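You operate a simulated robot arm through the tools that you are given. There is no shell and no other tool. Be economical: measure what you need, move in short steps, check, and stop when the job is done.

You run a simulated two-armed robot. Do the job below in one go: nothing can be reset, and whatever is moved stays where it is left.

JOB
Take the bush from the top of the dryer and leave it on top of the brass cover. Take the grey pad that says "fine" from the grey bench top and leave it on the top of the orange stand. Take the pink card and put it on the yellow plate. Put the red tag that says "HOT" from the top of the big grid on the top of the tall stand and the red tag marked "leak" on the top of the side shelf. Put the green tag that says "OK" from the grey bench top on the gear blank there and the green tag that says "tight" on the grey bench shelf. Close the lower green drawer. Take the red part on the grey bench top and put it away on the wooden bench top. Open the purple drawer, take the orange ring and leave it in the inside of the purple drawer and shut the drawer again. Put one of the yellow tags from the low shelf of the cooling rack on the low board of the side shelf. Open the dryer drawer. Any order will do. Set down upright: red tag, green tag, yellow tag.

Only the result counts: the job must be done as asked and must still hold three seconds after the hand-in. Knocking over, shifting, dropping, spilling or breaking anything else fails it. Lids that push on must go on centred and level and be pressed home; caps that screw on are set level and turned clockwise until they are tight.

ROBOT AND FRAMES
Two 6-joint arms with three-finger grippers on one trunk, on a base that drives. Base frame: it is fixed to the floor where the robot stands at the start and does not move with it; the origin is under the middle of the robot, x ahead of it, y to its left, z up. Units: mm, rad, N and s.
The left shoulder is at the start at [20, 170, 1550], the right one opposite. With the tool pointing down near the work surface each hand reaches from about 100 to 340 mm from the robot's upright axis, wherever it stands, measured 20 degrees to its own side. Places, roughly: brass cover (6x6x6 cm) [1000, 1700, 900]; bush [500, 0, 1000]; dryer drawer [400, 0, 700]; gear blank [500, 8250, 750]; green tag [500, 9000, 1000]; grey bench shelf [700, 8800, 200]; grey pad [1000, 8250, 750]; inside of the purple drawer [-1900, 8000, 700]; low board of the side shelf (22x52 cm) [-2280, 4040, 420]; lower green drawer [400, 9300, 500]; orange ring (6x6x3 cm) [-2200, 4200, 900]; pink card [-3500, 3250, 1000]; purple drawer [-1900, 7900, 700]; red part (4x4x3 cm) [1000, 8100, 900]; red tag [-2500, 4000, 1000]; top of the orange stand [-700, 3800, 800]; top of the side shelf (24x29 cm) [-2300, 4220, 880]; top of the tall stand (18x30 cm) [-140, 3840, 1080]; wooden bench top [-1400, 10400, 800]; yellow plate (13x13x2 cm) [-2100, 7700, 800]; yellow tag [-2500, 2000, 500]. Payload 2.2 kg a hand.
The tool frame of a hand sits at the grasp point between the pads (the TCP): z along the fingers, y along the line on which they close. The tips reach 25 mm beyond it. The gripper opens to 104 mm. The gripper's body begins 74 mm behind the TCP.
Orientation is that of the tool frame in the base frame, as [roll, pitch, yaw] about the fixed x, y, z axes, in that order (R = Rz(yaw) Ry(pitch) Rx(roll)). With the fingers straight down and closing along the base's y, the tool's x points along the base's -x, its y along +y and its z along -z.

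CONTROLS
- The arms move only by the tool move_arm. It takes "left_steps", "right_steps" or both (then of equal length, played together; a hand with none holds still); each is a list of rows, each an object (a shift or turn left out is 0, a gripper value left out holds the last) with "linear": the shift along the tool's x, y, z in mm, a list of three; "dr": the turn, a rotation vector about the tool's x, y, z in rad, a list of three; "claw": the opening in per cent of the stroke, from 0 (shut) to 100 (fully open). In form: [{"linear": [x, y, z], "dr": [wx, wy, wz], "claw": claw}, ...]. A call has 1 to 12 rows; each row is the pose to reach, as a shift and turn from the pose commanded when the call began, along the tool's axes at that moment. Rows are played at 5 a second. More than 50 mm and 0.15 rad between two rows, or a gripper value outside its range, and nothing of the call is played. Where a pose cannot be reached the arm comes as near as it can. A force on the tool above 40 N (or 10 N above the force at the start of the call, whichever is more), or a blocked arm, ends the call early, and 0.2 s more pass. The fingers move at their own pace and stop on an object; they squeeze with about 33 N. The grip force told is the motor's: it shows also when the fingers shut on nothing. Time passes only in rows, and 0.2 s behind the last, so rows that repeat a pose let the fingers close. The reply holds the time, the measured pose of the TCP, the force on the tool along the base axes, the opening and the grip force, in the units named above and with some noise, with the torque about the TCP (base axes, N m) and any sound that the robot's microphone picked up, and new pictures: "views" is both (left out), scene, wrist or none (wrist: the cameras of the hands that moved).
- Cameras (640 x 400 px; columns grow to the right, rows downward): "scene" is now at [129.2, 18.1, 1414.1]; the picture's right is [0.12, -0.99, 0.00], its down [-0.86, -0.10, -0.50] and it looks along [0.49, 0.06, -0.87] (base axes); focal length 214 px, centre (320, 200). "left" rides on the left gripper at [82, -3, -104] in its tool frame; the picture's right is [0.04, 1.00, 0.00], its down [-0.75, 0.03, -0.66] and it looks along [-0.66, 0.03, 0.75] (tool axes); focal length 256 px, centre (320, 200). "right" rides on the right gripper at [82, 3, -104] in its tool frame; the picture's right is [-0.04, 1.00, 0.00], its down [-0.75, -0.03, -0.66] and it looks along [-0.66, -0.03, 0.75] (tool axes); focal length 256 px, centre (320, 200). There is no depth. A picture from a camera that has moved, and an enlarged one, comes with that camera's place and axes in the base frame and with its lens. The place of the scene camera against the robot may be out by one fixed shift of up to 18 mm in any direction.
- lift_body(by): slides the trunk up (or, below 0, down) by that many mm; the arms and the scene camera ride with it, the base frame stays. It gives what a move gives, with no picture.
- roll_base(legs): drives the robot by 1 to 6 legs, each [ahead, left, turn to the left] in mm, mm and rad, along the robot's own axes; the way and the turn of a leg run together, so that a leg with both is an arc; at most 1500 mm and 3.142 rad a leg. The arms and the cameras ride along, it lands a little off, and it stops where it bumps. It gives what a move gives, and a new picture of the scene camera.
- turn_head(pan, tilt): turns the head with the scene camera to pan (to the left, within 1.047 rad either way) and tilt (down, from -0.506 to 1.204), counted from straight ahead of the robot. It gives what a move gives, and a new picture of the scene camera.
- zoom(camera, box): a new picture of the part [left, top, right, bottom] of that camera's present view, enlarged. The clock stands still meanwhile.
- sign_off(): hands the job in; it is judged then, once.

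Go step by step. Nothing tells you exact positions but the pictures and the camera data: compare them with the known pose of the tool, close in by small moves and look again before you grip or let go. The budget is 567 turns and 360 pictures, counting those below and the enlarged ones. Unless the task says otherwise, let go and move clear before handing in, and close with one line.

The tools are called after "Request:" by a JSON object that holds its "fn" and its "kwargs". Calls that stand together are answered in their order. move_arm: Moves the arms, as the interface text tells. Its arguments: {"type":"object","properties":{"left_steps":{"type":"array","items":{"type":"object","properties":{"linear":{"type":"array","items":{"type":"number"}},"dr":{"type":"array","items":{"type":"number"}},"claw":{"type":"number"}}}},"right_steps":{"type":"array","items":{"type":"object","properties":{"linear":{"type":"array","items":{"type":"number"}},"dr":{"type":"array","items":{"type":"number"}},"claw":{"type":"number"}}}},"views":{"type":"string","enum":["both","scene","wrist","none"]}},"required":[]} The other tools are called the same way: lift_body (by) slides the trunk up or down; roll_base (legs) drives the base; turn_head (pan, tilt) turns the head that bears the scene camera; zoom (camera, box) takes an enlarged picture of a part of a camera's view; sign_off () hands the job in.

At the start:

```text
t: 0.0
left_tool_pos: [542.9, 319.5, 1074.4]
left_tcp_rot: [-3.14, 0.0, -3.141]
left_ft_force: [-0.3, 0.1, -0.7]
left_moment: [-0.02, 0.01, -0.03]
left_gripper_width: 104.0
left_grip_force: 0.1
right_tool_pos: [485.4, -204.8, 1144.3]
right_tcp_rot: [-3.141, 0.003, -3.14]
right_ft_force: [0.4, 0.4, -1.4]
right_moment: [0.04, 0.02, 0.05]
right_gripper_width: 103.9
right_grip_force: 0.1
trunk travel left (down, up): [-742.0, 0.0]
robot x, y, heading: [-3.0, 2.1, -0.002]
head pan, tilt: [0.12, 1.052]
```

scene: 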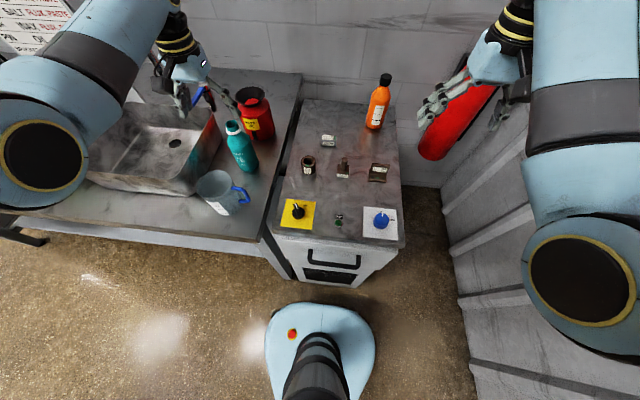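
right: 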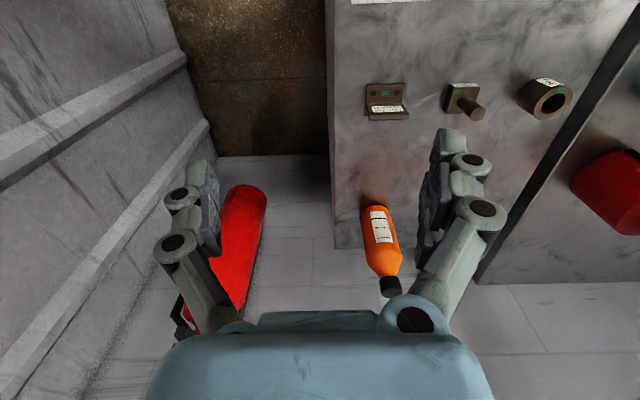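
left: 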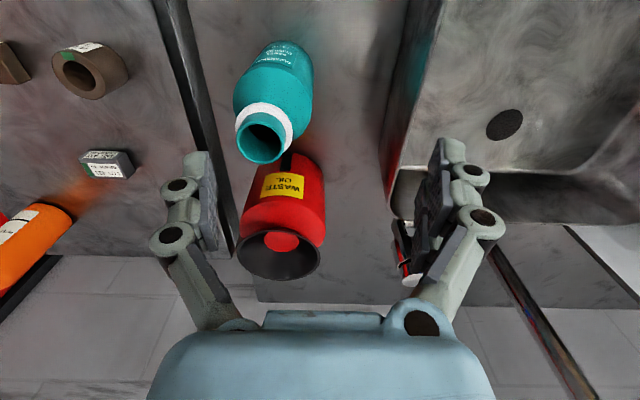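

I see the dryer ahead with small parts on its top, among them the bush. I'll zoom in to identify each part.

Request:
{"fn": "zoom", "kwargs": {"camera": "scene", "box": [260, 70, 420, 290]}}

Request:
{"fn": "zoom", "kwargs": {"camera": "right", "box": [340, 50, 600, 200]}}

```text
1.82 times, centred on (340, 180) of scene
camera zoom: at [129.2, 18.1, 1414.1], right [0.12, -0.99, 0.0], down [-0.86, -0.1, -0.5], along [0.49, 0.06, -0.87], focal length 390 px, centre (284, 236)
```

zoom: 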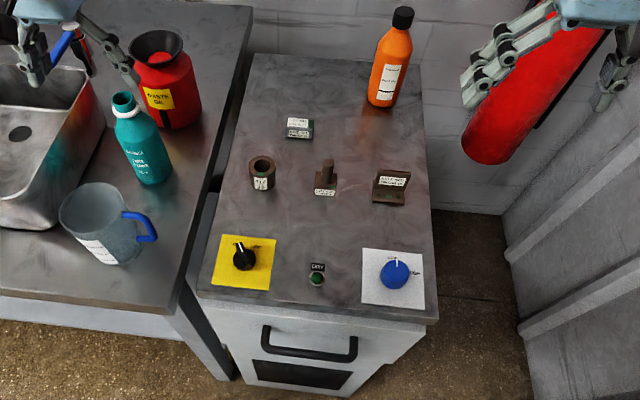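

```text
2.46 times, centred on (470, 125) of right
camera zoom: at [402.7, -202.7, 1248.9], right [0.04, 1.0, 0.0], down [0.75, -0.03, 0.66], along [0.66, -0.03, -0.75], focal length 630 px, centre (-49, 385)
```

zoom: 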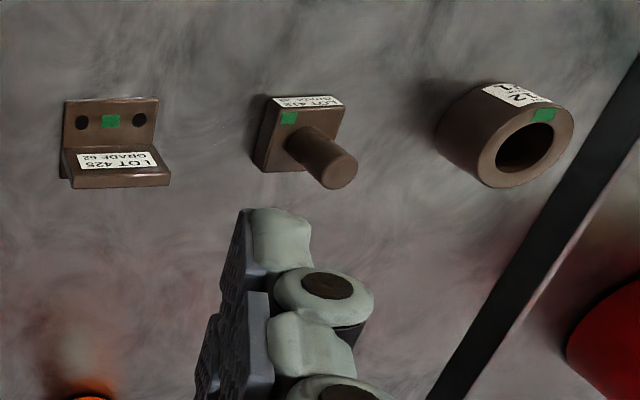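

The bush is the hollow cylinder at about (545, 106, 888). The teal bottle's top sits just under the left hand, so I'll raise the hand first and then move it over the bush.

Request:
{"fn": "move_arm", "kwargs": {"left_steps": [{"linear": [0, 0, -40]}, {"linear": [-1, -45, -50]}, {"linear": [-1, -90, -50]}, {"linear": [-2, -135, -50]}, {"linear": [-2, -180, -50]}, {"linear": [-2, -213, -50]}, {"linear": [-2, -213, -20]}]}}

```text
t: 1.6
left_tool_pos: [547.5, 114.3, 1097.0]
left_tcp_rot: [3.134, 0.005, -3.137]
left_ft_force: [1.0, 0.5, 0.6]
left_moment: [0.0, 0.0, 0.01]
left_gripper_width: 103.8
left_grip_force: 0.1
right_tool_pos: [486.3, -204.1, 1145.4]
right_tcp_rot: [3.141, 0.003, 3.141]
right_ft_force: [0.1, 0.1, -0.3]
right_moment: [-0.01, 0.0, -0.02]
right_gripper_width: 103.9
right_grip_force: 0.3
trunk travel left (down, up): [-742.0, 0.0]
robot x, y, heading: [2.1, 0.9, 0.001]
head pan, tilt: [0.12, 1.052]
camera scene: at [129.7, 18.5, 1414.0], right [0.12, -0.99, 0.0], down [-0.86, -0.11, -0.5], along [0.49, 0.06, -0.87], focal length 214 px, centre (320, 200)
camera left: at [465.1, 109.2, 1199.5], right [-0.05, 1.0, 0.01], down [0.75, 0.03, 0.66], along [0.66, 0.04, -0.75], focal length 256 px, centre (320, 200)
```

scene: 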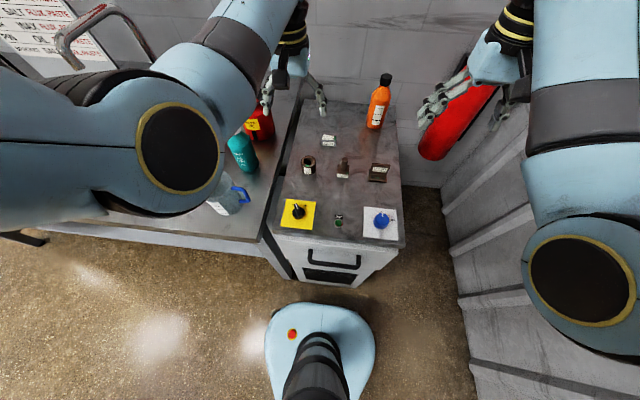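
left: 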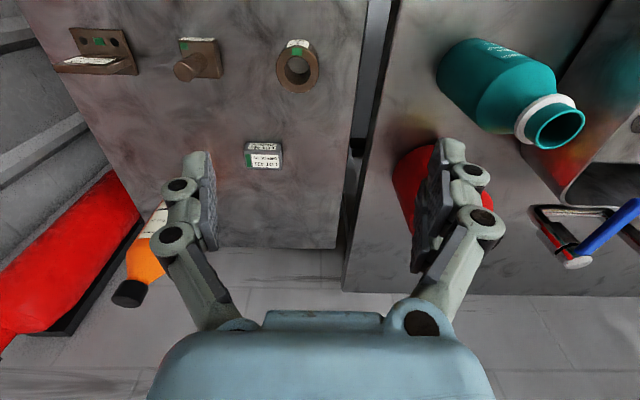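

The bush now looks to be 9 mm behind and 22 mm to the right of the hand. I'll correct for that while coming down to about z 960.

Request:
{"fn": "move_arm", "kwargs": {"left_steps": [{"linear": [9, -22, 0]}, {"linear": [9, -22, 45]}, {"linear": [9, -22, 90]}, {"linear": [9, -22, 130]}, {"linear": [9, -22, 130]}], "views": "wrist"}}

```text
t: 2.8
left_tool_pos: [532.6, 83.2, 965.2]
left_tcp_rot: [-3.137, -0.002, -3.141]
left_ft_force: [-0.2, -0.6, 0.9]
left_moment: [-0.01, 0.01, 0.0]
left_gripper_width: 103.7
left_grip_force: 0.1
right_tool_pos: [485.7, -205.4, 1146.2]
right_tcp_rot: [3.14, 0.0, -3.141]
right_ft_force: [-0.9, 0.5, 0.7]
right_moment: [0.0, -0.03, 0.0]
right_gripper_width: 103.9
right_grip_force: 0.1
trunk travel left (down, up): [-742.0, 0.0]
robot x, y, heading: [2.6, 2.2, -0.001]
head pan, tilt: [0.12, 1.052]
camera left: at [450.8, 79.7, 1068.1], right [-0.04, 1.0, 0.0], down [0.75, 0.03, 0.66], along [0.66, 0.02, -0.75], focal length 256 px, centre (320, 200)
```

left: 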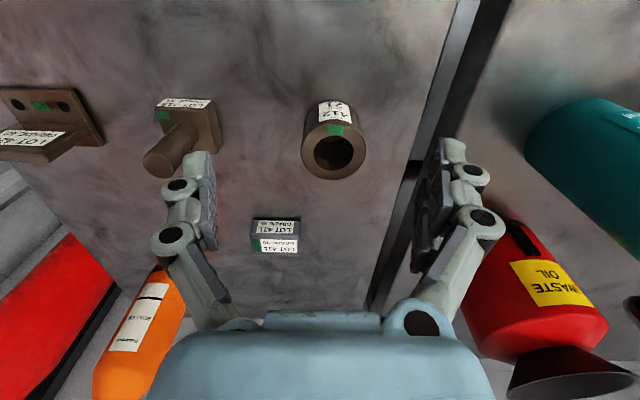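

The bush top centre is near (547, 93, 905) and the dryer top is at about 866. I'll go down around it and close the gripper.

Request:
{"fn": "move_arm", "kwargs": {"left_steps": [{"linear": [-13, 9, 10]}, {"linear": [-13, 9, 40]}, {"linear": [-13, 9, 64]}, {"linear": [-13, 9, 64]}], "views": "wrist"}}

```text
t: 3.8
left_tool_pos: [520.6, 105.0, 928.2]
left_tcp_rot: [-3.141, -0.001, -3.141]
left_ft_force: [-0.4, -0.2, -0.2]
left_moment: [-0.01, -0.01, -0.03]
left_gripper_width: 104.0
left_grip_force: 0.1
left hand out of reach, approached as far as the arm can: row 1, 2, 3, 4
right_tool_pos: [485.7, -206.7, 1145.0]
right_tcp_rot: [-3.141, 0.003, -3.141]
right_ft_force: [-0.6, -0.3, -0.2]
right_moment: [0.02, 0.02, 0.03]
right_gripper_width: 104.0
right_grip_force: 0.0
trunk travel left (down, up): [-742.0, 0.0]
robot x, y, heading: [-0.5, -2.3, -0.002]
head pan, tilt: [0.12, 1.052]
camera left: at [439.7, 102.6, 1031.0], right [-0.04, 1.0, 0.0], down [0.75, 0.03, 0.66], along [0.66, 0.03, -0.76], focal length 256 px, centre (320, 200)
```

left: 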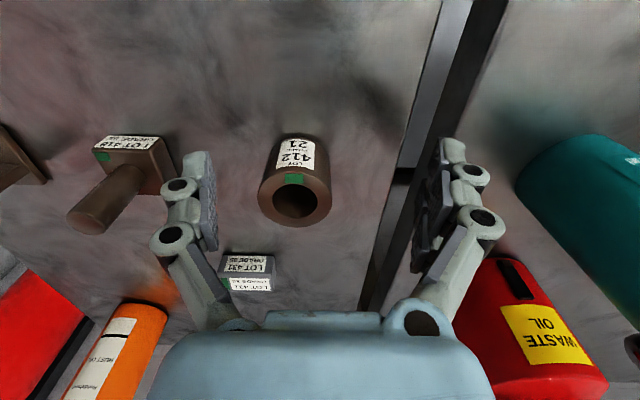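

That pose is out of reach with the trunk fully up. I'll raise the left hand, pull the right hand back and up, then lower the trunk.

Request:
{"fn": "move_arm", "kwargs": {"left_steps": [{"linear": [0, 0, -10]}, {"linear": [0, 0, -60]}, {"linear": [0, 0, -110]}, {"linear": [0, 0, -160]}, {"linear": [0, 0, -205]}, {"linear": [0, 0, -250]}, {"linear": [0, 0, -260]}], "right_steps": [{"linear": [20, 0, -20]}, {"linear": [60, 0, -40]}, {"linear": [100, 0, -60]}, {"linear": [140, 0, -60]}, {"linear": [180, 0, -60]}, {"linear": [200, 0, -60]}, {"linear": [200, 0, -60]}], "views": "scene"}}

```text
t: 4.9
left_tool_pos: [531.2, 139.0, 1107.1]
left_tcp_rot: [3.094, 0.018, -3.116]
left_ft_force: [-0.8, -0.1, 0.3]
left_moment: [-0.01, -0.04, -0.01]
left_gripper_width: 103.9
left_grip_force: 0.1
right_tool_pos: [346.2, -252.4, 1131.3]
right_tcp_rot: [-2.914, 0.026, -3.135]
right_ft_force: [0.5, -0.1, -0.9]
right_moment: [0.01, -0.01, -0.02]
right_gripper_width: 103.9
right_grip_force: 0.1
right hand out of reach, approached as far as the arm can: row 1, 2, 3, 4, 5
trunk travel left (down, up): [-742.0, 0.0]
robot x, y, heading: [1.9, -3.2, 0.001]
head pan, tilt: [0.12, 1.052]
stopped in row 5 (right hand): the arm was blocked; the commanded pose is now the measured one
camera scene: at [126.1, 16.8, 1414.4], right [0.12, -0.99, 0.0], down [-0.86, -0.1, -0.5], along [0.49, 0.06, -0.87], focal length 214 px, centre (320, 200)
```

scene: 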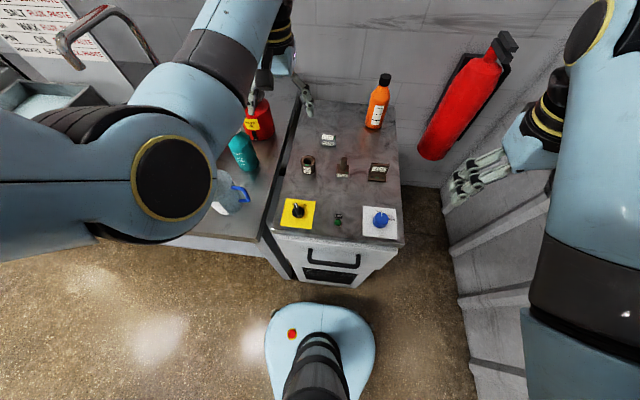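

The right arm touched something, probably the lockers, when it was pulled back. I'll return it ahead and level it again.

Request:
{"fn": "move_arm", "kwargs": {"right_steps": [{"linear": [-25, 10, -14], "dr": [0.06, 0, 0]}, {"linear": [-50, 20, -28], "dr": [0.12, 0, 0]}, {"linear": [-75, 30, -42], "dr": [0.18, 0, 0]}, {"linear": [-94, 41, -54], "dr": [0.227, 0, 0]}, {"linear": [-94, 41, -54], "dr": [0.227, 0, 0]}], "left_steps": [{"linear": [0, -10, -10]}, {"linear": [0, -20, -30]}, {"linear": [0, -30, -50]}, {"linear": [0, -40, -60]}, {"linear": [0, -40, -60]}], "views": "scene"}}

```text
t: 5.6
left_tool_pos: [535.5, 150.2, 1128.5]
left_tcp_rot: [3.051, 0.016, -3.089]
left_ft_force: [0.1, -0.3, 0.0]
left_moment: [-0.01, 0.05, 0.01]
left_gripper_width: 103.8
left_grip_force: 0.1
right_tool_pos: [393.0, -302.6, 1153.8]
right_tcp_rot: [-2.616, 0.002, 3.123]
right_ft_force: [-0.1, -0.4, -0.3]
right_moment: [-0.03, -0.02, 0.02]
right_gripper_width: 104.0
right_grip_force: 0.1
trunk travel left (down, up): [-742.0, 0.0]
robot x, y, heading: [-1.1, 0.7, -0.002]
head pan, tilt: [0.12, 1.052]
stopped in row 3 (right hand): the arm was blocked; the commanded pose is now the measured one
camera scene: at [131.6, 18.1, 1413.9], right [0.12, -0.99, 0.0], down [-0.86, -0.1, -0.49], along [0.49, 0.06, -0.87], focal length 214 px, centre (320, 200)
```

scene: 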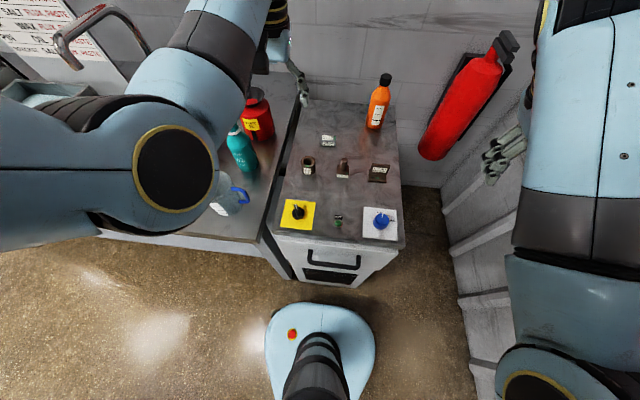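

I turned the right hand the wrong way. I'll undo the roll slowly and bring the hand back in from the lockers.

Request:
{"fn": "move_arm", "kwargs": {"right_steps": [{"linear": [-10, 15, -8], "dr": [-0.08, 0, 0]}, {"linear": [-25, 30, -17], "dr": [-0.16, 0, 0]}, {"linear": [-40, 45, -26], "dr": [-0.25, 0, 0]}, {"linear": [-55, 60, -35], "dr": [-0.34, 0, 0]}, {"linear": [-75, 75, -43], "dr": [-0.43, 0, 0]}, {"linear": [-90, 86, -50], "dr": [-0.525, 0, 0]}, {"linear": [-90, 86, -50], "dr": [-0.525, 0, 0]}, {"linear": [-90, 86, -50], "dr": [-0.525, 0, 0]}], "views": "scene"}}

```text
t: 7.4
left_tool_pos: [533.7, 150.4, 1128.9]
left_tcp_rot: [3.048, 0.013, -3.089]
left_ft_force: [-0.3, 0.1, -0.5]
left_moment: [-0.03, -0.05, -0.01]
left_gripper_width: 104.1
left_grip_force: 0.0
right_tool_pos: [485.9, -204.4, 1146.4]
right_tcp_rot: [3.14, 0.007, 3.122]
right_ft_force: [0.1, 0.3, 0.9]
right_moment: [-0.01, -0.01, 0.0]
right_gripper_width: 104.0
right_grip_force: 0.1
right hand out of reach, approached as far as the arm can: row 3, 4, 5, 6, 7, 8
trunk travel left (down, up): [-742.0, 0.0]
robot x, y, heading: [0.4, -0.3, -0.003]
head pan, tilt: [0.12, 1.052]
camera scene: at [129.7, 17.7, 1414.1], right [0.12, -0.99, 0.0], down [-0.86, -0.1, -0.5], along [0.49, 0.06, -0.87], focal length 214 px, centre (320, 200)
```

scene: 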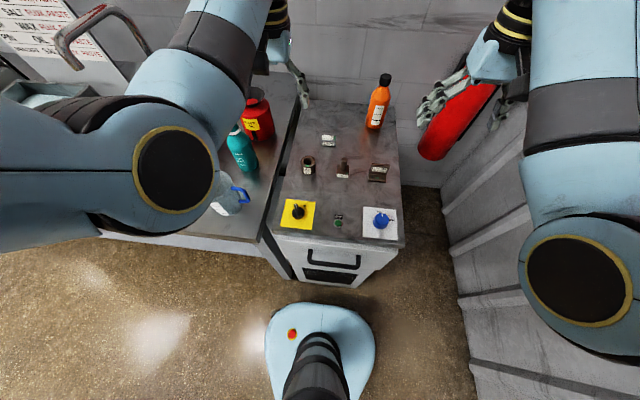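

The right hand is back at its start pose. Now I'll centre and level the left hand over the bush.

Request:
{"fn": "move_arm", "kwargs": {"left_steps": [{"linear": [-2, -20, 5], "dr": [0.04, 0, 0.02]}, {"linear": [-5, -40, 10], "dr": [0.09, 0, 0.05]}, {"linear": [-8, -55, 30], "dr": [0.093, 0, 0.05]}, {"linear": [-8, -55, 30], "dr": [0.093, 0, 0.05]}], "views": "none"}}

Request:
{"fn": "lift_body", "kwargs": {"by": -150}}

```text
t: 8.4
left_tool_pos: [546.8, 115.7, 1091.0]
left_tcp_rot: [3.12, 0.01, -3.124]
left_ft_force: [0.0, -0.3, 0.0]
left_moment: [-0.01, 0.0, 0.02]
left_gripper_width: 104.2
left_grip_force: 0.0
right_tool_pos: [486.4, -203.8, 1146.4]
right_tcp_rot: [3.141, 0.007, 3.122]
right_ft_force: [0.1, -0.1, 0.3]
right_moment: [-0.04, 0.02, 0.02]
right_gripper_width: 103.9
right_grip_force: 0.1
trunk travel left (down, up): [-742.0, 0.0]
robot x, y, heading: [-1.8, 0.6, -0.002]
head pan, tilt: [0.12, 1.052]
```

```text
t: 10.1
left_tool_pos: [549.0, 114.4, 943.8]
left_tcp_rot: [3.122, 0.016, -3.126]
left_ft_force: [-0.5, 0.4, 0.6]
left_moment: [0.0, -0.03, 0.01]
left_gripper_width: 103.8
left_grip_force: 0.0
right_tool_pos: [486.0, -203.8, 996.5]
right_tcp_rot: [-3.141, 0.007, 3.121]
right_ft_force: [-0.3, 0.1, 0.2]
right_moment: [0.04, -0.01, 0.0]
right_gripper_width: 103.9
right_grip_force: 0.1
trunk travel left (down, up): [-592.0, 150.0]
robot x, y, heading: [-0.3, 1.6, -0.003]
head pan, tilt: [0.12, 1.052]
```

The left hand is 21 mm left of the bush at z 944. I'll shift it across and go down a little, then look.

Request:
{"fn": "move_arm", "kwargs": {"left_steps": [{"linear": [1, -12, 5], "dr": [0.02, 0, 0.01]}, {"linear": [1, -21, 10], "dr": [0.02, 0, 0.015]}, {"linear": [1, -21, 12], "dr": [0.02, 0, 0.015]}], "views": "wrist"}}

```text
t: 11.1
left_tool_pos: [548.5, 112.2, 925.7]
left_tcp_rot: [3.12, 0.012, -3.126]
left_ft_force: [-0.5, -0.2, -0.2]
left_moment: [0.0, -0.01, 0.01]
left_gripper_width: 104.2
left_grip_force: 0.2
right_tool_pos: [486.6, -203.7, 996.4]
right_tcp_rot: [-3.141, 0.006, 3.122]
right_ft_force: [0.8, 0.3, 0.5]
right_moment: [-0.02, -0.01, -0.02]
right_gripper_width: 104.0
right_grip_force: 0.1
trunk travel left (down, up): [-592.0, 150.0]
robot x, y, heading: [1.1, 3.0, -0.003]
head pan, tilt: [0.12, 1.052]
stopped in row 3 (left hand): the arm was blocked; the commanded pose is now the measured one
camera left: at [466.0, 106.0, 1027.6], right [-0.06, 1.0, 0.02], down [0.75, 0.03, 0.67], along [0.66, 0.05, -0.75], focal length 256 px, centre (320, 200)
```

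left: 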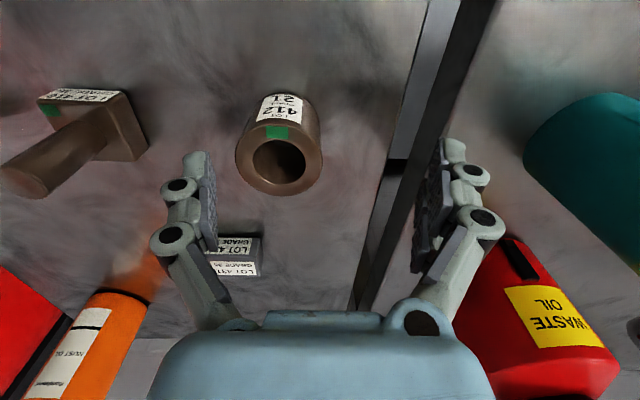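

Moving further in at this relative height is blocked. I'll raise the trunk 60 mm so the arm works lower relative to the shoulder, where it reached inward before.

Request:
{"fn": "lift_body", "kwargs": {"by": 60}}

Request:
{"fn": "move_arm", "kwargs": {"left_steps": [{"linear": [0, -2, 20], "dr": [0.01, 0, 0.01]}, {"linear": [1, -10, 45], "dr": [0.02, 0, 0.015]}, {"linear": [1, -19, 55], "dr": [0.02, 0, 0.015]}, {"linear": [1, -19, 58], "dr": [0.02, 0, 0.015]}, {"linear": [1, -19, 58], "dr": [0.02, 0, 0.015]}], "views": "wrist"}}

```text
t: 12.1
left_tool_pos: [547.6, 112.5, 985.3]
left_tcp_rot: [3.12, 0.011, -3.124]
left_ft_force: [0.1, 0.1, -1.1]
left_moment: [-0.03, 0.01, 0.03]
left_gripper_width: 104.2
left_grip_force: 0.1
right_tool_pos: [487.1, -203.3, 1054.4]
right_tcp_rot: [3.14, 0.007, 3.123]
right_ft_force: [-0.8, -0.2, -0.4]
right_moment: [-0.02, 0.02, 0.0]
right_gripper_width: 104.1
right_grip_force: 0.1
trunk travel left (down, up): [-652.0, 90.0]
robot x, y, heading: [-1.7, -0.6, -0.001]
head pan, tilt: [0.12, 1.052]
```

```text
t: 13.3
left_tool_pos: [547.4, 92.2, 926.5]
left_tcp_rot: [-3.139, 0.012, 3.139]
left_ft_force: [0.3, -0.9, -0.7]
left_moment: [0.0, -0.01, -0.01]
left_gripper_width: 104.2
left_grip_force: 0.1
right_tool_pos: [487.1, -203.5, 1056.9]
right_tcp_rot: [-3.141, 0.007, 3.122]
right_ft_force: [0.9, 0.1, -0.4]
right_moment: [-0.04, 0.03, 0.02]
right_gripper_width: 104.3
right_grip_force: 0.1
trunk travel left (down, up): [-652.0, 90.0]
robot x, y, heading: [1.5, 1.5, -0.003]
head pan, tilt: [0.12, 1.052]
camera left: at [464.6, 89.1, 1028.7], right [-0.04, 1.0, 0.0], down [0.75, 0.03, 0.66], along [0.66, 0.02, -0.75], focal length 256 px, centre (320, 200)
```

left: 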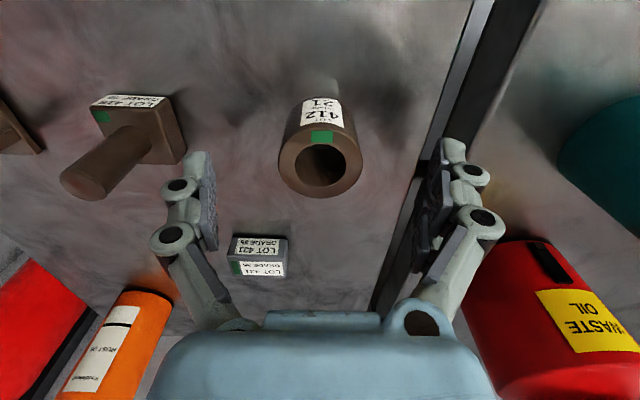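

The hand is centred over the bush. I'll go down 30 mm and close.

Request:
{"fn": "move_arm", "kwargs": {"left_steps": [{"linear": [0, 0, 15]}, {"linear": [0, 0, 30]}, {"linear": [0, 0, 30], "claw": 30}, {"linear": [0, 0, 30], "claw": 0}, {"linear": [0, 0, 30]}, {"linear": [0, 0, 30]}], "views": "wrist"}}

```text
t: 14.4
left_tool_pos: [551.9, 96.6, 906.2]
left_tcp_rot: [3.137, 0.026, -3.14]
left_ft_force: [-9.7, 11.1, 39.7]
left_moment: [0.44, 0.72, -0.13]
left_gripper_width: 42.8
left_grip_force: 27.0
right_tool_pos: [483.5, -201.7, 1057.9]
right_tcp_rot: [-3.141, 0.009, 3.124]
right_ft_force: [-0.4, -0.4, 0.1]
right_moment: [0.04, 0.0, 0.0]
right_gripper_width: 104.1
right_grip_force: 0.0
trunk travel left (down, up): [-652.0, 90.0]
robot x, y, heading: [3.9, -2.5, 0.001]
head pan, tilt: [0.12, 1.052]
stopped in row 5 (left hand): the force on the tool passed its limit at 56 N (the readings are from after the stop); the commanded pose is now the measured one
camera left: at [467.4, 93.2, 1006.6], right [-0.04, 1.0, 0.0], down [0.74, 0.03, 0.68], along [0.68, 0.03, -0.74], focal length 256 px, centre (320, 200)
```

left: 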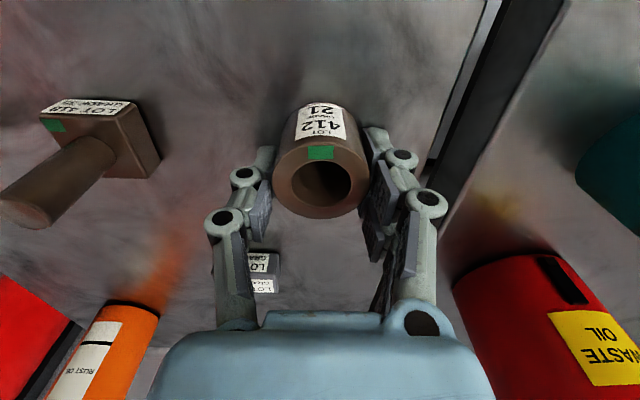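

The bush is gripped at 43 mm wide, with the tips touching the dryer top. I'll lift it straight up.

Request:
{"fn": "move_arm", "kwargs": {"left_steps": [{"linear": [0, 0, -10], "claw": 0}, {"linear": [0, 0, -40]}, {"linear": [0, 0, -80]}, {"linear": [0, 0, -90]}], "views": "both"}}

```text
t: 15.4
left_tool_pos: [554.8, 107.9, 993.7]
left_tcp_rot: [3.125, 0.027, -3.133]
left_ft_force: [0.6, 0.2, -2.2]
left_moment: [-0.02, -0.03, 0.01]
left_gripper_width: 42.6
left_grip_force: 33.1
right_tool_pos: [487.4, -203.0, 1056.4]
right_tcp_rot: [3.141, 0.008, 3.124]
right_ft_force: [-0.8, -0.1, 0.3]
right_moment: [0.03, -0.02, -0.01]
right_gripper_width: 103.9
right_grip_force: 0.1
trunk travel left (down, up): [-652.0, 90.0]
robot x, y, heading: [1.7, -4.8, -0.002]
head pan, tilt: [0.12, 1.052]
camera scene: at [129.6, 18.1, 1323.9], right [0.12, -0.99, 0.0], down [-0.86, -0.11, -0.5], along [0.49, 0.06, -0.87], focal length 214 px, centre (320, 200)
camera left: at [470.6, 101.4, 1093.7], right [-0.05, 1.0, 0.02], down [0.74, 0.03, 0.68], along [0.67, 0.05, -0.74], focal length 256 px, centre (320, 200)
```

scene: 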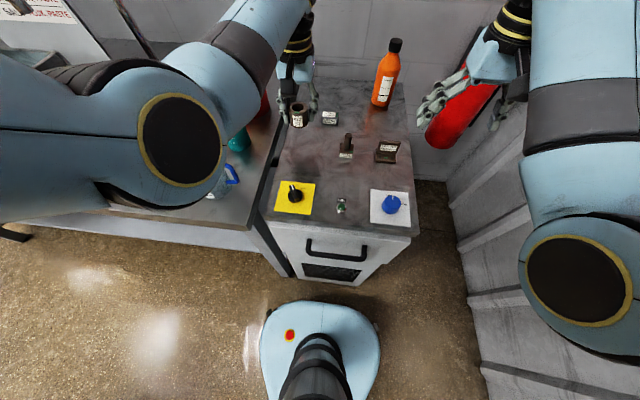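
left: 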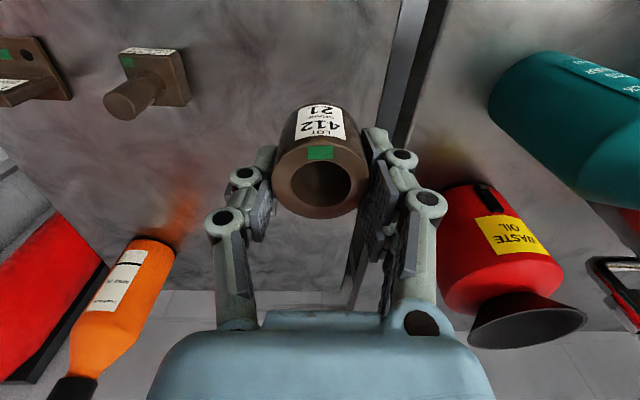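

The bush is held clear. I'll take it to the brass cover first: back away, then look to the left.

Request:
{"fn": "roll_base", "kwargs": {"legs": [[-400, 0, 0]]}}

Request:
{"fn": "turn_head", "kwargs": {"pan": 0.9, "tilt": 0.35}}

```text
t: 17.9
left_tool_pos: [150.9, 106.8, 991.1]
left_tcp_rot: [3.121, 0.02, -3.135]
left_ft_force: [0.0, -0.1, -3.3]
left_moment: [-0.01, -0.03, -0.02]
left_gripper_width: 42.5
left_grip_force: 32.8
right_tool_pos: [84.2, -204.1, 1055.9]
right_tcp_rot: [3.141, 0.007, 3.119]
right_ft_force: [0.0, 0.3, 0.8]
right_moment: [0.03, 0.01, 0.0]
right_gripper_width: 103.7
right_grip_force: 0.0
trunk travel left (down, up): [-652.0, 90.0]
robot x, y, heading: [-399.0, -0.2, -0.003]
head pan, tilt: [0.12, 1.052]
camera scene: at [-272.4, 18.4, 1324.0], right [0.12, -0.99, 0.0], down [-0.86, -0.1, -0.5], along [0.49, 0.06, -0.87], focal length 214 px, centre (320, 200)
```

scene: 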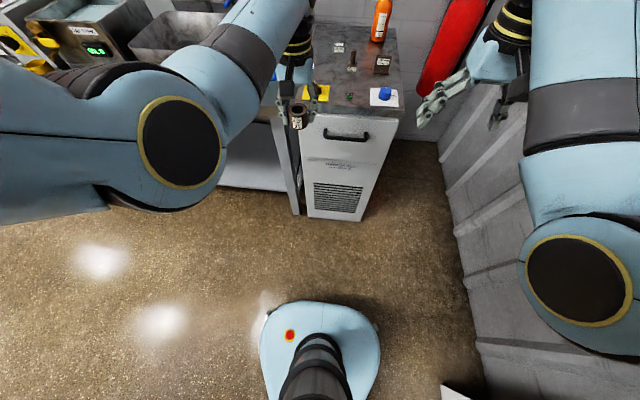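

```text
t: 19.1
left_tool_pos: [151.3, 107.9, 990.3]
left_tcp_rot: [3.119, 0.021, -3.134]
left_ft_force: [-0.8, -0.2, -2.5]
left_moment: [-0.01, -0.05, -0.01]
left_gripper_width: 42.6
left_grip_force: 32.6
right_tool_pos: [84.6, -204.1, 1055.6]
right_tcp_rot: [3.14, 0.009, 3.118]
right_ft_force: [-0.5, -0.2, -0.2]
right_moment: [0.0, 0.02, -0.01]
right_gripper_width: 104.1
right_grip_force: 0.2
trunk travel left (down, up): [-652.0, 90.0]
robot x, y, heading: [-399.8, -0.4, -0.001]
head pan, tilt: [0.901, 0.351]
camera scene: at [-279.4, 83.3, 1382.1], right [0.78, -0.62, 0.0], down [-0.22, -0.27, -0.94], along [0.59, 0.73, -0.34], focal length 214 px, centre (320, 200)
```

scene: 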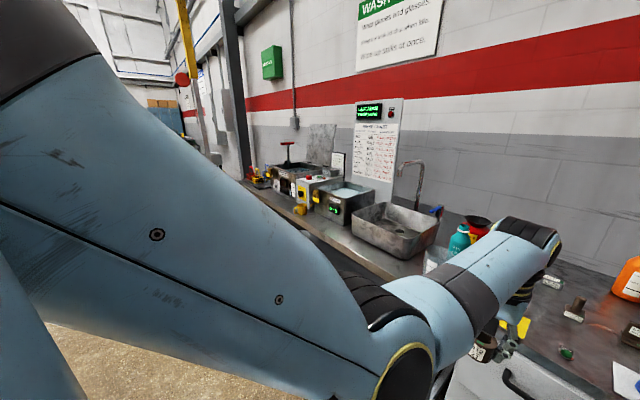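

The bench runs on to the left with the equipment further along. I'll drive left along it, staying clear of its edge.

Request:
{"fn": "roll_base", "kwargs": {"legs": [[0, 1400, 0]]}}

Request:
{"fn": "turn_head", "kwargs": {"pan": 0.3, "tilt": 0.6}}

```text
t: 26.0
left_tool_pos: [163.7, 1503.9, 989.2]
left_tcp_rot: [3.121, 0.02, -3.141]
left_ft_force: [0.0, 0.3, -2.9]
left_moment: [-0.02, -0.04, 0.03]
left_gripper_width: 42.6
left_grip_force: 32.9
right_tool_pos: [93.5, 1191.4, 1055.3]
right_tcp_rot: [3.141, 0.007, 3.113]
right_ft_force: [-0.2, 0.2, -0.8]
right_moment: [-0.01, -0.01, 0.01]
right_gripper_width: 104.0
right_grip_force: 0.0
trunk travel left (down, up): [-652.0, 90.0]
robot x, y, heading: [-391.5, 1400.4, -0.014]
head pan, tilt: [0.901, 0.351]
camera scene: at [-268.9, 1481.1, 1382.2], right [0.78, -0.63, 0.0], down [-0.22, -0.27, -0.94], along [0.59, 0.73, -0.34], focal length 214 px, centre (320, 200)
```

scene: 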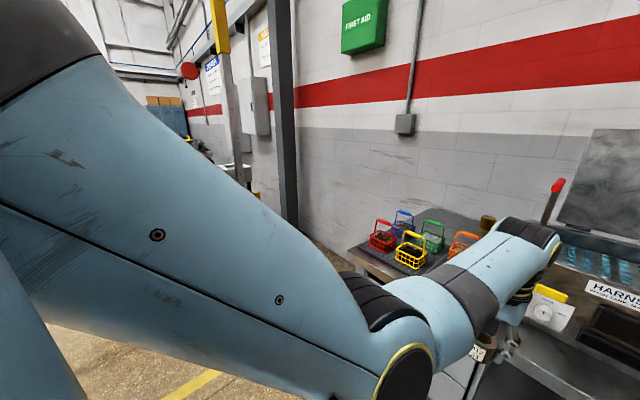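

```text
t: 27.0
left_tool_pos: [162.2, 1504.0, 989.5]
left_tcp_rot: [3.118, 0.019, -3.139]
left_ft_force: [-0.2, 0.8, -2.8]
left_moment: [-0.01, -0.04, -0.01]
left_gripper_width: 42.6
left_grip_force: 33.0
right_tool_pos: [93.3, 1190.8, 1055.5]
right_tcp_rot: [3.141, 0.008, 3.113]
right_ft_force: [0.6, -0.1, -0.5]
right_moment: [0.0, 0.02, 0.0]
right_gripper_width: 104.1
right_grip_force: 0.1
trunk travel left (down, up): [-652.0, 90.0]
robot x, y, heading: [-391.1, 1397.1, -0.013]
head pan, tilt: [0.3, 0.6]
camera scene: at [-242.8, 1433.9, 1359.4], right [0.29, -0.96, 0.0], down [-0.54, -0.16, -0.82], along [0.79, 0.24, -0.57], focal length 214 px, centre (320, 200)
```

scene: 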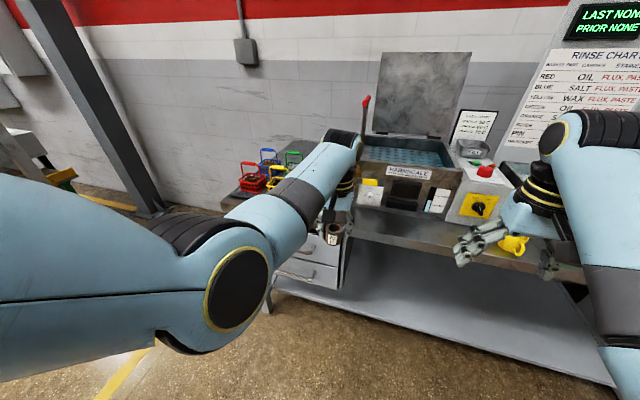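

The brass cylinder beside the baskets is at about (970, 1700). I'll raise the trunk, move left so the hand lines up with it, and look again.

Request:
{"fn": "lift_body", "kwargs": {"by": 90}}

Request:
{"fn": "roll_base", "kwargs": {"legs": [[200, 150, 0.013]]}}

```text
t: 28.3
left_tool_pos: [163.7, 1503.3, 1079.5]
left_tcp_rot: [3.122, 0.019, -3.139]
left_ft_force: [0.2, 0.1, -3.0]
left_moment: [-0.01, -0.03, 0.02]
left_gripper_width: 42.6
left_grip_force: 33.5
right_tool_pos: [93.7, 1190.9, 1144.8]
right_tcp_rot: [3.14, 0.006, 3.114]
right_ft_force: [0.6, -0.3, -1.0]
right_moment: [0.01, 0.0, 0.01]
right_gripper_width: 104.1
right_grip_force: 0.0
trunk travel left (down, up): [-742.0, 0.0]
robot x, y, heading: [-391.9, 1399.6, -0.009]
head pan, tilt: [0.3, 0.6]
```

```text
t: 30.1
left_tool_pos: [361.8, 1657.3, 1078.3]
left_tcp_rot: [3.121, 0.02, -3.13]
left_ft_force: [0.6, -0.2, -3.5]
left_moment: [-0.02, 0.01, 0.03]
left_gripper_width: 42.1
left_grip_force: 33.3
right_tool_pos: [295.4, 1343.9, 1145.4]
right_tcp_rot: [-3.141, 0.006, 3.122]
right_ft_force: [-1.1, 0.9, -0.3]
right_moment: [-0.05, 0.02, 0.03]
right_gripper_width: 103.9
right_grip_force: 0.2
trunk travel left (down, up): [-742.0, 0.0]
robot x, y, heading: [-191.6, 1544.8, 0.002]
head pan, tilt: [0.3, 0.6]
camera scene: at [-43.3, 1583.8, 1449.6], right [0.3, -0.96, 0.0], down [-0.54, -0.17, -0.82], along [0.79, 0.24, -0.57], focal length 214 px, centre (320, 200)
```

scene: 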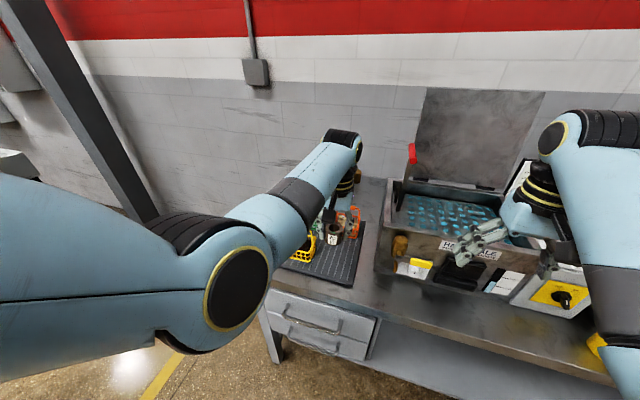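

Request:
{"fn": "zoom", "kwargs": {"camera": "scene", "box": [260, 160, 520, 320]}}

Request:
{"fn": "zoom", "kwargs": {"camera": "left", "box": [0, 0, 640, 400]}}

```text
2.46 times, centred on (390, 240) of scene
camera zoom: at [-43.3, 1583.8, 1449.6], right [0.3, -0.96, 0.0], down [-0.54, -0.17, -0.82], along [0.79, 0.24, -0.57], focal length 528 px, centre (148, 102)
```

zoom: 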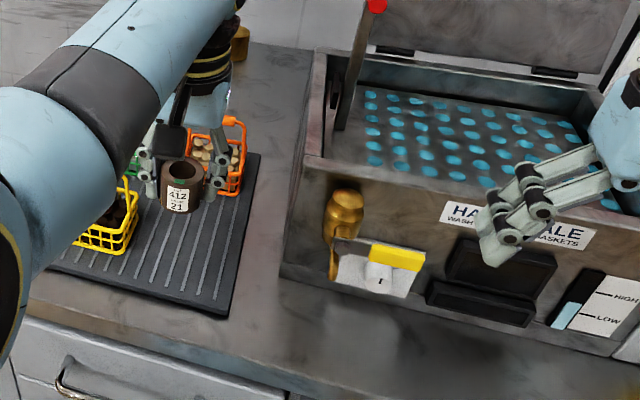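

```text
1.00 times, centred on (320, 200) of left (not enlarged: the box is as wide or as high as the picture)
camera zoom: at [277.9, 1651.1, 1180.4], right [-0.05, 1.0, 0.02], down [0.74, 0.03, 0.67], along [0.67, 0.05, -0.74], focal length 256 px, centre (320, 200)
```

zoom: 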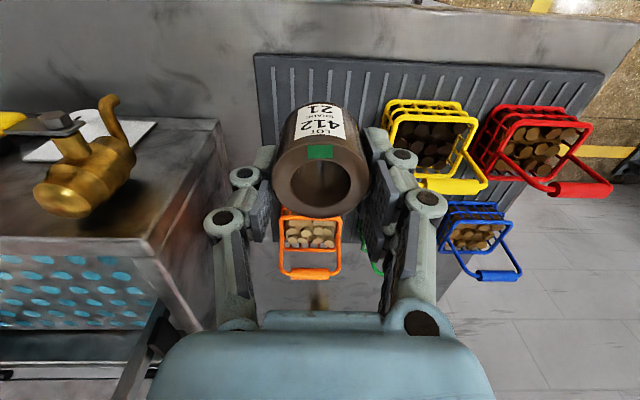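

The brass cover stands behind the orange basket at about (960, 1690), too deep to reach from the front. I'll come at it from the bench's left end, near y = 2000.

Request:
{"fn": "roll_base", "kwargs": {"legs": [[-200, 0, 0], [0, 750, 0]]}}

Request:
{"fn": "turn_head", "kwargs": {"pan": -0.3, "tilt": 0.6}}

```text
t: 35.4
left_tool_pos: [161.9, 2403.3, 1079.8]
left_tcp_rot: [3.121, 0.017, -3.129]
left_ft_force: [0.5, 0.4, -3.1]
left_moment: [-0.01, -0.09, -0.04]
left_gripper_width: 42.5
left_grip_force: 33.5
right_tool_pos: [94.9, 2089.8, 1146.2]
right_tcp_rot: [-3.141, 0.007, 3.124]
right_ft_force: [-0.3, -0.6, 0.1]
right_moment: [0.03, 0.01, 0.06]
right_gripper_width: 104.3
right_grip_force: 0.1
trunk travel left (down, up): [-742.0, 0.0]
robot x, y, heading: [-390.5, 2288.3, 0.002]
head pan, tilt: [0.3, 0.6]
camera scene: at [-243.3, 2328.4, 1449.6], right [0.3, -0.96, 0.0], down [-0.54, -0.17, -0.82], along [0.79, 0.24, -0.57], focal length 214 px, centre (320, 200)
```

scene: 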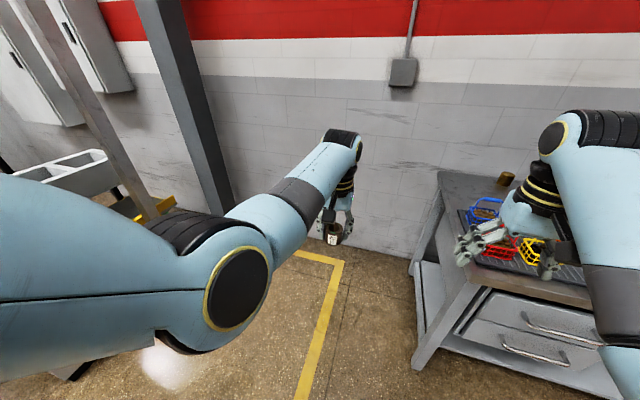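

```text
t: 36.4
left_tool_pos: [161.6, 2402.5, 1080.0]
left_tcp_rot: [3.119, 0.019, -3.127]
left_ft_force: [-1.4, 1.5, -3.0]
left_moment: [-0.01, -0.03, -0.02]
left_gripper_width: 42.7
left_grip_force: 32.5
right_tool_pos: [94.3, 2088.9, 1146.4]
right_tcp_rot: [3.142, 0.009, 3.124]
right_ft_force: [0.3, -0.6, -0.8]
right_moment: [0.0, 0.01, 0.03]
right_gripper_width: 104.1
right_grip_force: 0.0
trunk travel left (down, up): [-742.0, 0.0]
robot x, y, heading: [-391.9, 2293.4, 0.001]
head pan, tilt: [-0.3, 0.6]
camera scene: at [-243.3, 2276.0, 1449.6], right [-0.29, -0.96, 0.0], down [-0.54, 0.17, -0.82], along [0.79, -0.24, -0.57], focal length 214 px, centre (320, 200)
```

scene: 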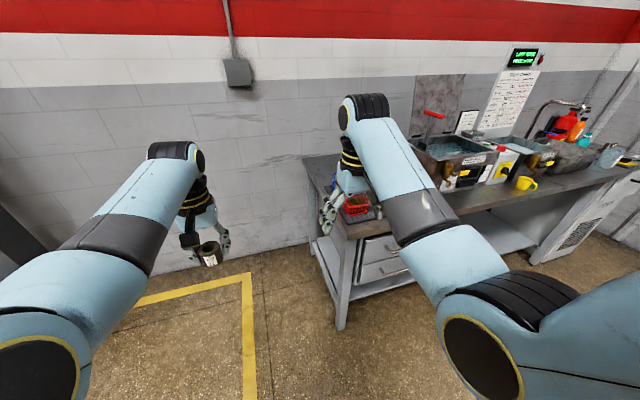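

I can reach the cover by driving to the bench end at about −60° heading, but the right arm would then hang over the baskets. I'll swing the right arm out to the robot's right side first.

Request:
{"fn": "move_arm", "kwargs": {"right_steps": [{"linear": [6, -46, 0], "dr": [0, 0, 0.1]}, {"linear": [16, -92, 0], "dr": [0, 0, 0.2]}, {"linear": [31, -136, 0], "dr": [0, 0, 0.3]}, {"linear": [50, -179, 0], "dr": [0, 0, 0.4]}, {"linear": [73, -219, 0], "dr": [0, 0, 0.5]}, {"linear": [101, -257, 0], "dr": [0, 0, 0.6]}, {"linear": [132, -292, 0], "dr": [0, 0, 0.7]}, {"linear": [166, -324, 0], "dr": [0, 0, 0.8]}, {"linear": [203, -352, 0], "dr": [0, 0, 0.9]}, {"linear": [243, -376, 0], "dr": [0, 0, 1.0]}, {"linear": [285, -397, 0], "dr": [0, 0, 1.1]}, {"linear": [329, -412, 0], "dr": [0, 0, 1.2]}], "views": "scene"}}

```text
t: 39.0
left_tool_pos: [159.8, 2402.9, 1079.6]
left_tcp_rot: [3.12, 0.019, -3.13]
left_ft_force: [-0.5, 0.6, -3.2]
left_moment: [-0.02, -0.09, 0.01]
left_gripper_width: 42.4
left_grip_force: 33.0
right_tool_pos: [-186.0, 1750.9, 1045.4]
right_tcp_rot: [3.136, 0.009, 1.956]
right_ft_force: [0.6, -0.4, 0.0]
right_moment: [0.03, -0.01, -0.01]
right_gripper_width: 103.8
right_grip_force: 0.0
right hand out of reach, approached as far as the arm can: row 1, 2, 9, 10, 11, 12
trunk travel left (down, up): [-742.0, 0.0]
robot x, y, heading: [-395.1, 2293.5, -0.001]
head pan, tilt: [-0.3, 0.6]
camera scene: at [-245.8, 2276.0, 1449.8], right [-0.29, -0.96, 0.0], down [-0.54, 0.17, -0.83], along [0.79, -0.24, -0.56], focal length 214 px, centre (320, 200)
```

scene: 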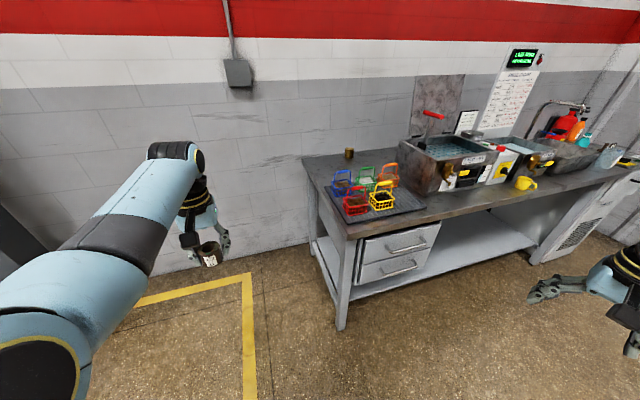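

The right arm is now out of the way and the view is clear. I'll zoom in on the cover.

Request:
{"fn": "zoom", "kwargs": {"camera": "scene", "box": [290, 130, 450, 230]}}

Request:
{"fn": "roll_base", "kwargs": {"legs": [[380, 0, 0], [0, 0, -1.047]]}}

```text
4.00 times, centred on (370, 180) of scene
camera zoom: at [-245.8, 2276.0, 1449.8], right [-0.29, -0.96, 0.0], down [-0.54, 0.17, -0.83], along [0.79, -0.24, -0.56], focal length 858 px, centre (120, 280)
```

zoom: 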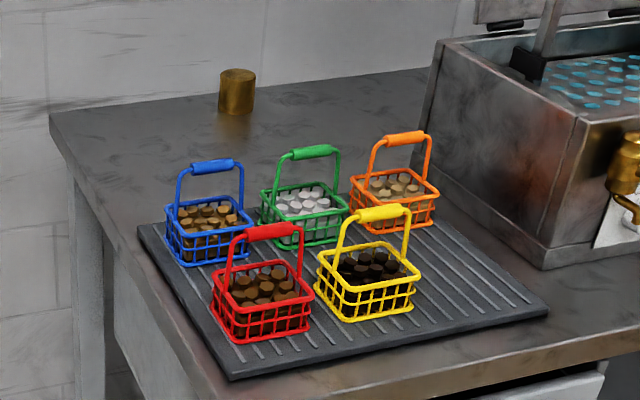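

```text
t: 44.0
left_tool_pos: [362.0, 1866.8, 1080.0]
left_tcp_rot: [3.119, 0.02, 2.104]
left_ft_force: [0.1, -0.5, -3.3]
left_moment: [-0.03, -0.01, -0.02]
left_gripper_width: 42.7
left_grip_force: 33.2
right_tool_pos: [-375.3, 1841.9, 1045.2]
right_tcp_rot: [3.139, 0.011, 0.906]
right_ft_force: [-0.3, 0.5, 0.3]
right_moment: [0.01, 0.01, 0.0]
right_gripper_width: 104.0
right_grip_force: 0.1
trunk travel left (down, up): [-742.0, 0.0]
robot x, y, heading: [-3.6, 2291.1, -1.053]
head pan, tilt: [-0.3, 0.6]
camera scene: at [38.6, 2153.8, 1449.6], right [-0.98, -0.22, 0.0], down [-0.12, 0.55, -0.82], along [0.18, -0.8, -0.57], focal length 214 px, centre (320, 200)
```

scene: 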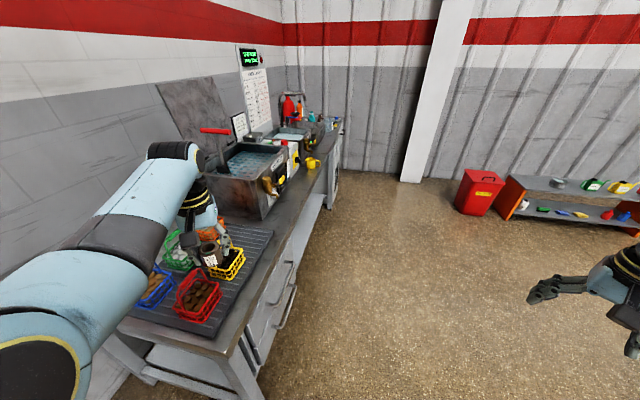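

The cover is near (975, 1695) with its top at about 930–950. I'll drive diagonally to the bench end to bring the left hand close to it.

Request:
{"fn": "roll_base", "kwargs": {"legs": [[322, 448, 0]]}}

Request:
{"fn": "zoom", "kwargs": {"camera": "left", "box": [0, 0, 640, 400]}}

```text
t: 47.2
left_tool_pos: [916.5, 1809.1, 1079.3]
left_tcp_rot: [3.12, 0.018, 2.105]
left_ft_force: [0.8, 0.2, -3.0]
left_moment: [-0.03, -0.05, -0.03]
left_gripper_width: 42.6
left_grip_force: 33.2
right_tool_pos: [177.5, 1784.7, 1044.9]
right_tcp_rot: [3.137, 0.012, 0.908]
right_ft_force: [-0.5, 0.4, 1.3]
right_moment: [0.02, -0.01, 0.04]
right_gripper_width: 103.9
right_grip_force: 0.1
trunk travel left (down, up): [-742.0, 0.0]
robot x, y, heading: [546.4, 2235.6, -1.052]
head pan, tilt: [-0.3, 0.6]
camera scene: at [591.9, 2096.2, 1449.6], right [-0.98, -0.22, 0.0], down [-0.12, 0.55, -0.82], along [0.18, -0.8, -0.57], focal length 214 px, centre (320, 200)
```

scene: 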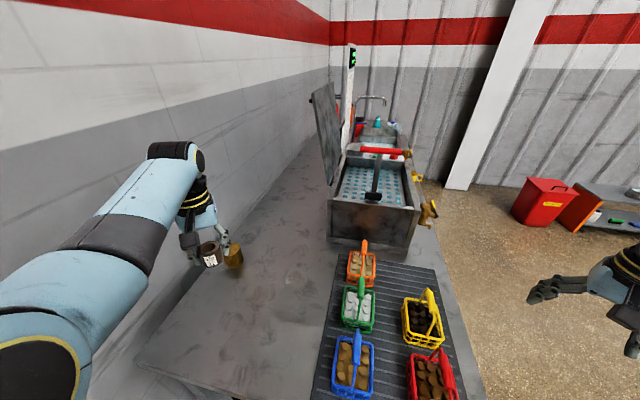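

```text
1.00 times, centred on (320, 200) of left (not enlarged: the box is as wide or as high as the picture)
camera zoom: at [868.3, 1878.6, 1180.5], right [0.84, 0.54, 0.02], down [0.39, -0.63, 0.67], along [0.38, -0.56, -0.74], focal length 256 px, centre (320, 200)
```

zoom: 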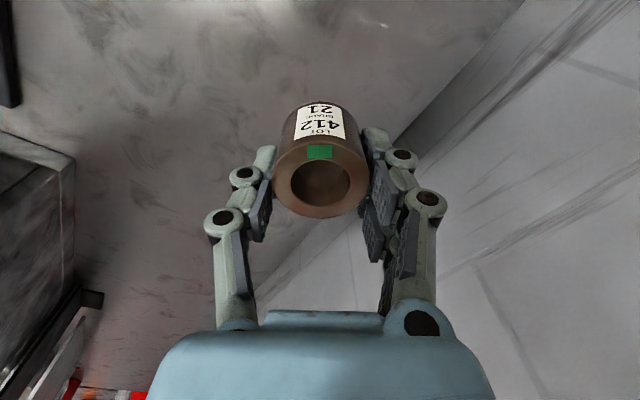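

Request:
{"fn": "zoom", "kwargs": {"camera": "scene", "box": [170, 210, 290, 285]}}

```text
5.33 times, centred on (230, 248) of scene
camera zoom: at [591.9, 2096.2, 1449.6], right [-0.98, -0.22, 0.0], down [-0.12, 0.55, -0.82], along [0.18, -0.8, -0.57], focal length 1144 px, centre (800, -53)
```

zoom: 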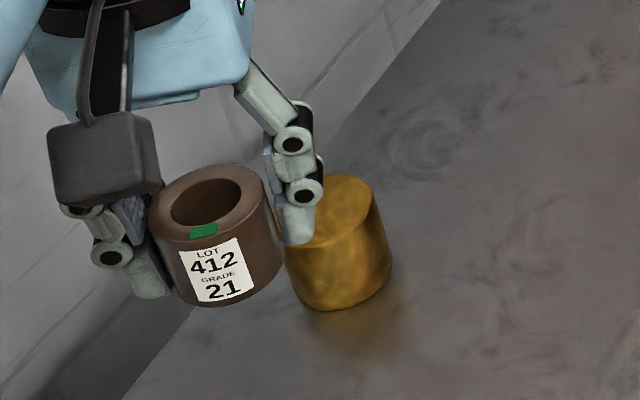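

The cover's top is at z ≈ 926, near (976, 1682), so the hand must go about 140 mm ahead and 13 mm right. I'll lower the trunk a bit and extend in stages.

Request:
{"fn": "lift_body", "kwargs": {"by": -60}}

Request:
{"fn": "move_arm", "kwargs": {"left_steps": [{"linear": [-15, -3, -20]}, {"linear": [-35, -6, -40]}, {"linear": [-55, -8, -50]}, {"linear": [-75, -10, -50]}, {"linear": [-75, -10, -50]}], "views": "none"}}

```text
t: 48.2
left_tool_pos: [917.0, 1810.1, 1019.4]
left_tcp_rot: [3.119, 0.02, 2.104]
left_ft_force: [-0.4, 0.8, -2.7]
left_moment: [0.0, -0.01, 0.0]
left_gripper_width: 42.6
left_grip_force: 33.0
right_tool_pos: [177.2, 1784.6, 985.5]
right_tcp_rot: [3.139, 0.011, 0.909]
right_ft_force: [0.2, -0.5, 0.1]
right_moment: [-0.01, 0.01, -0.01]
right_gripper_width: 103.9
right_grip_force: 0.1
trunk travel left (down, up): [-682.0, 60.0]
robot x, y, heading: [546.4, 2233.4, -1.048]
head pan, tilt: [-0.3, 0.6]
```

```text
t: 49.4
left_tool_pos: [943.5, 1740.2, 1070.9]
left_tcp_rot: [3.12, 0.019, 2.106]
left_ft_force: [-0.1, -0.3, -2.9]
left_moment: [-0.06, -0.01, 0.01]
left_gripper_width: 42.6
left_grip_force: 32.4
right_tool_pos: [177.2, 1786.0, 984.5]
right_tcp_rot: [3.138, 0.011, 0.909]
right_ft_force: [0.2, 0.3, -0.2]
right_moment: [0.01, 0.0, -0.04]
right_gripper_width: 104.0
right_grip_force: 0.1
trunk travel left (down, up): [-682.0, 60.0]
robot x, y, heading: [544.3, 2233.6, -1.044]
head pan, tilt: [-0.3, 0.6]
```

Request:
{"fn": "move_arm", "kwargs": {"left_steps": [{"linear": [-15, 0, -10]}, {"linear": [-35, 0, -20]}, {"linear": [-55, -1, -30]}, {"linear": [-66, -2, -30]}, {"linear": [-66, -2, -30]}], "views": "wrist"}}

```text
t: 50.6
left_tool_pos: [960.7, 1725.5, 1100.1]
left_tcp_rot: [3.121, 0.019, 2.107]
left_ft_force: [-0.2, -0.1, -2.8]
left_moment: [-0.06, -0.04, 0.0]
left_gripper_width: 42.5
left_grip_force: 32.9
left hand out of reach, approached as far as the arm can: row 2, 3, 4, 5
right_tool_pos: [178.2, 1785.0, 985.5]
right_tcp_rot: [3.139, 0.01, 0.907]
right_ft_force: [0.4, -0.4, 0.1]
right_moment: [-0.01, 0.03, 0.03]
right_gripper_width: 104.0
right_grip_force: 0.0
trunk travel left (down, up): [-682.0, 60.0]
robot x, y, heading: [544.6, 2232.4, -1.051]
head pan, tilt: [-0.3, 0.6]
camera left: at [913.8, 1794.8, 1201.0], right [0.84, 0.54, 0.02], down [0.39, -0.63, 0.67], along [0.38, -0.56, -0.74], focal length 256 px, centre (320, 200)
```

left: 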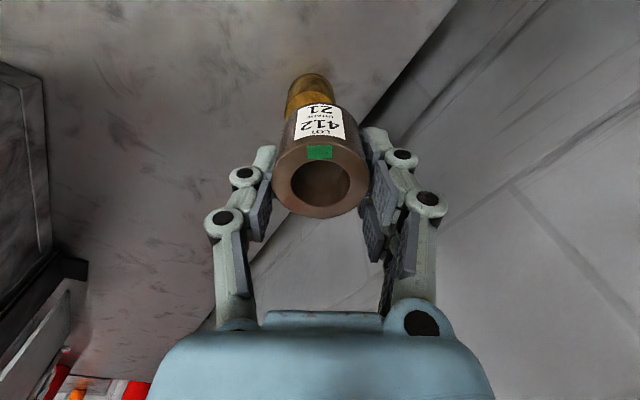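

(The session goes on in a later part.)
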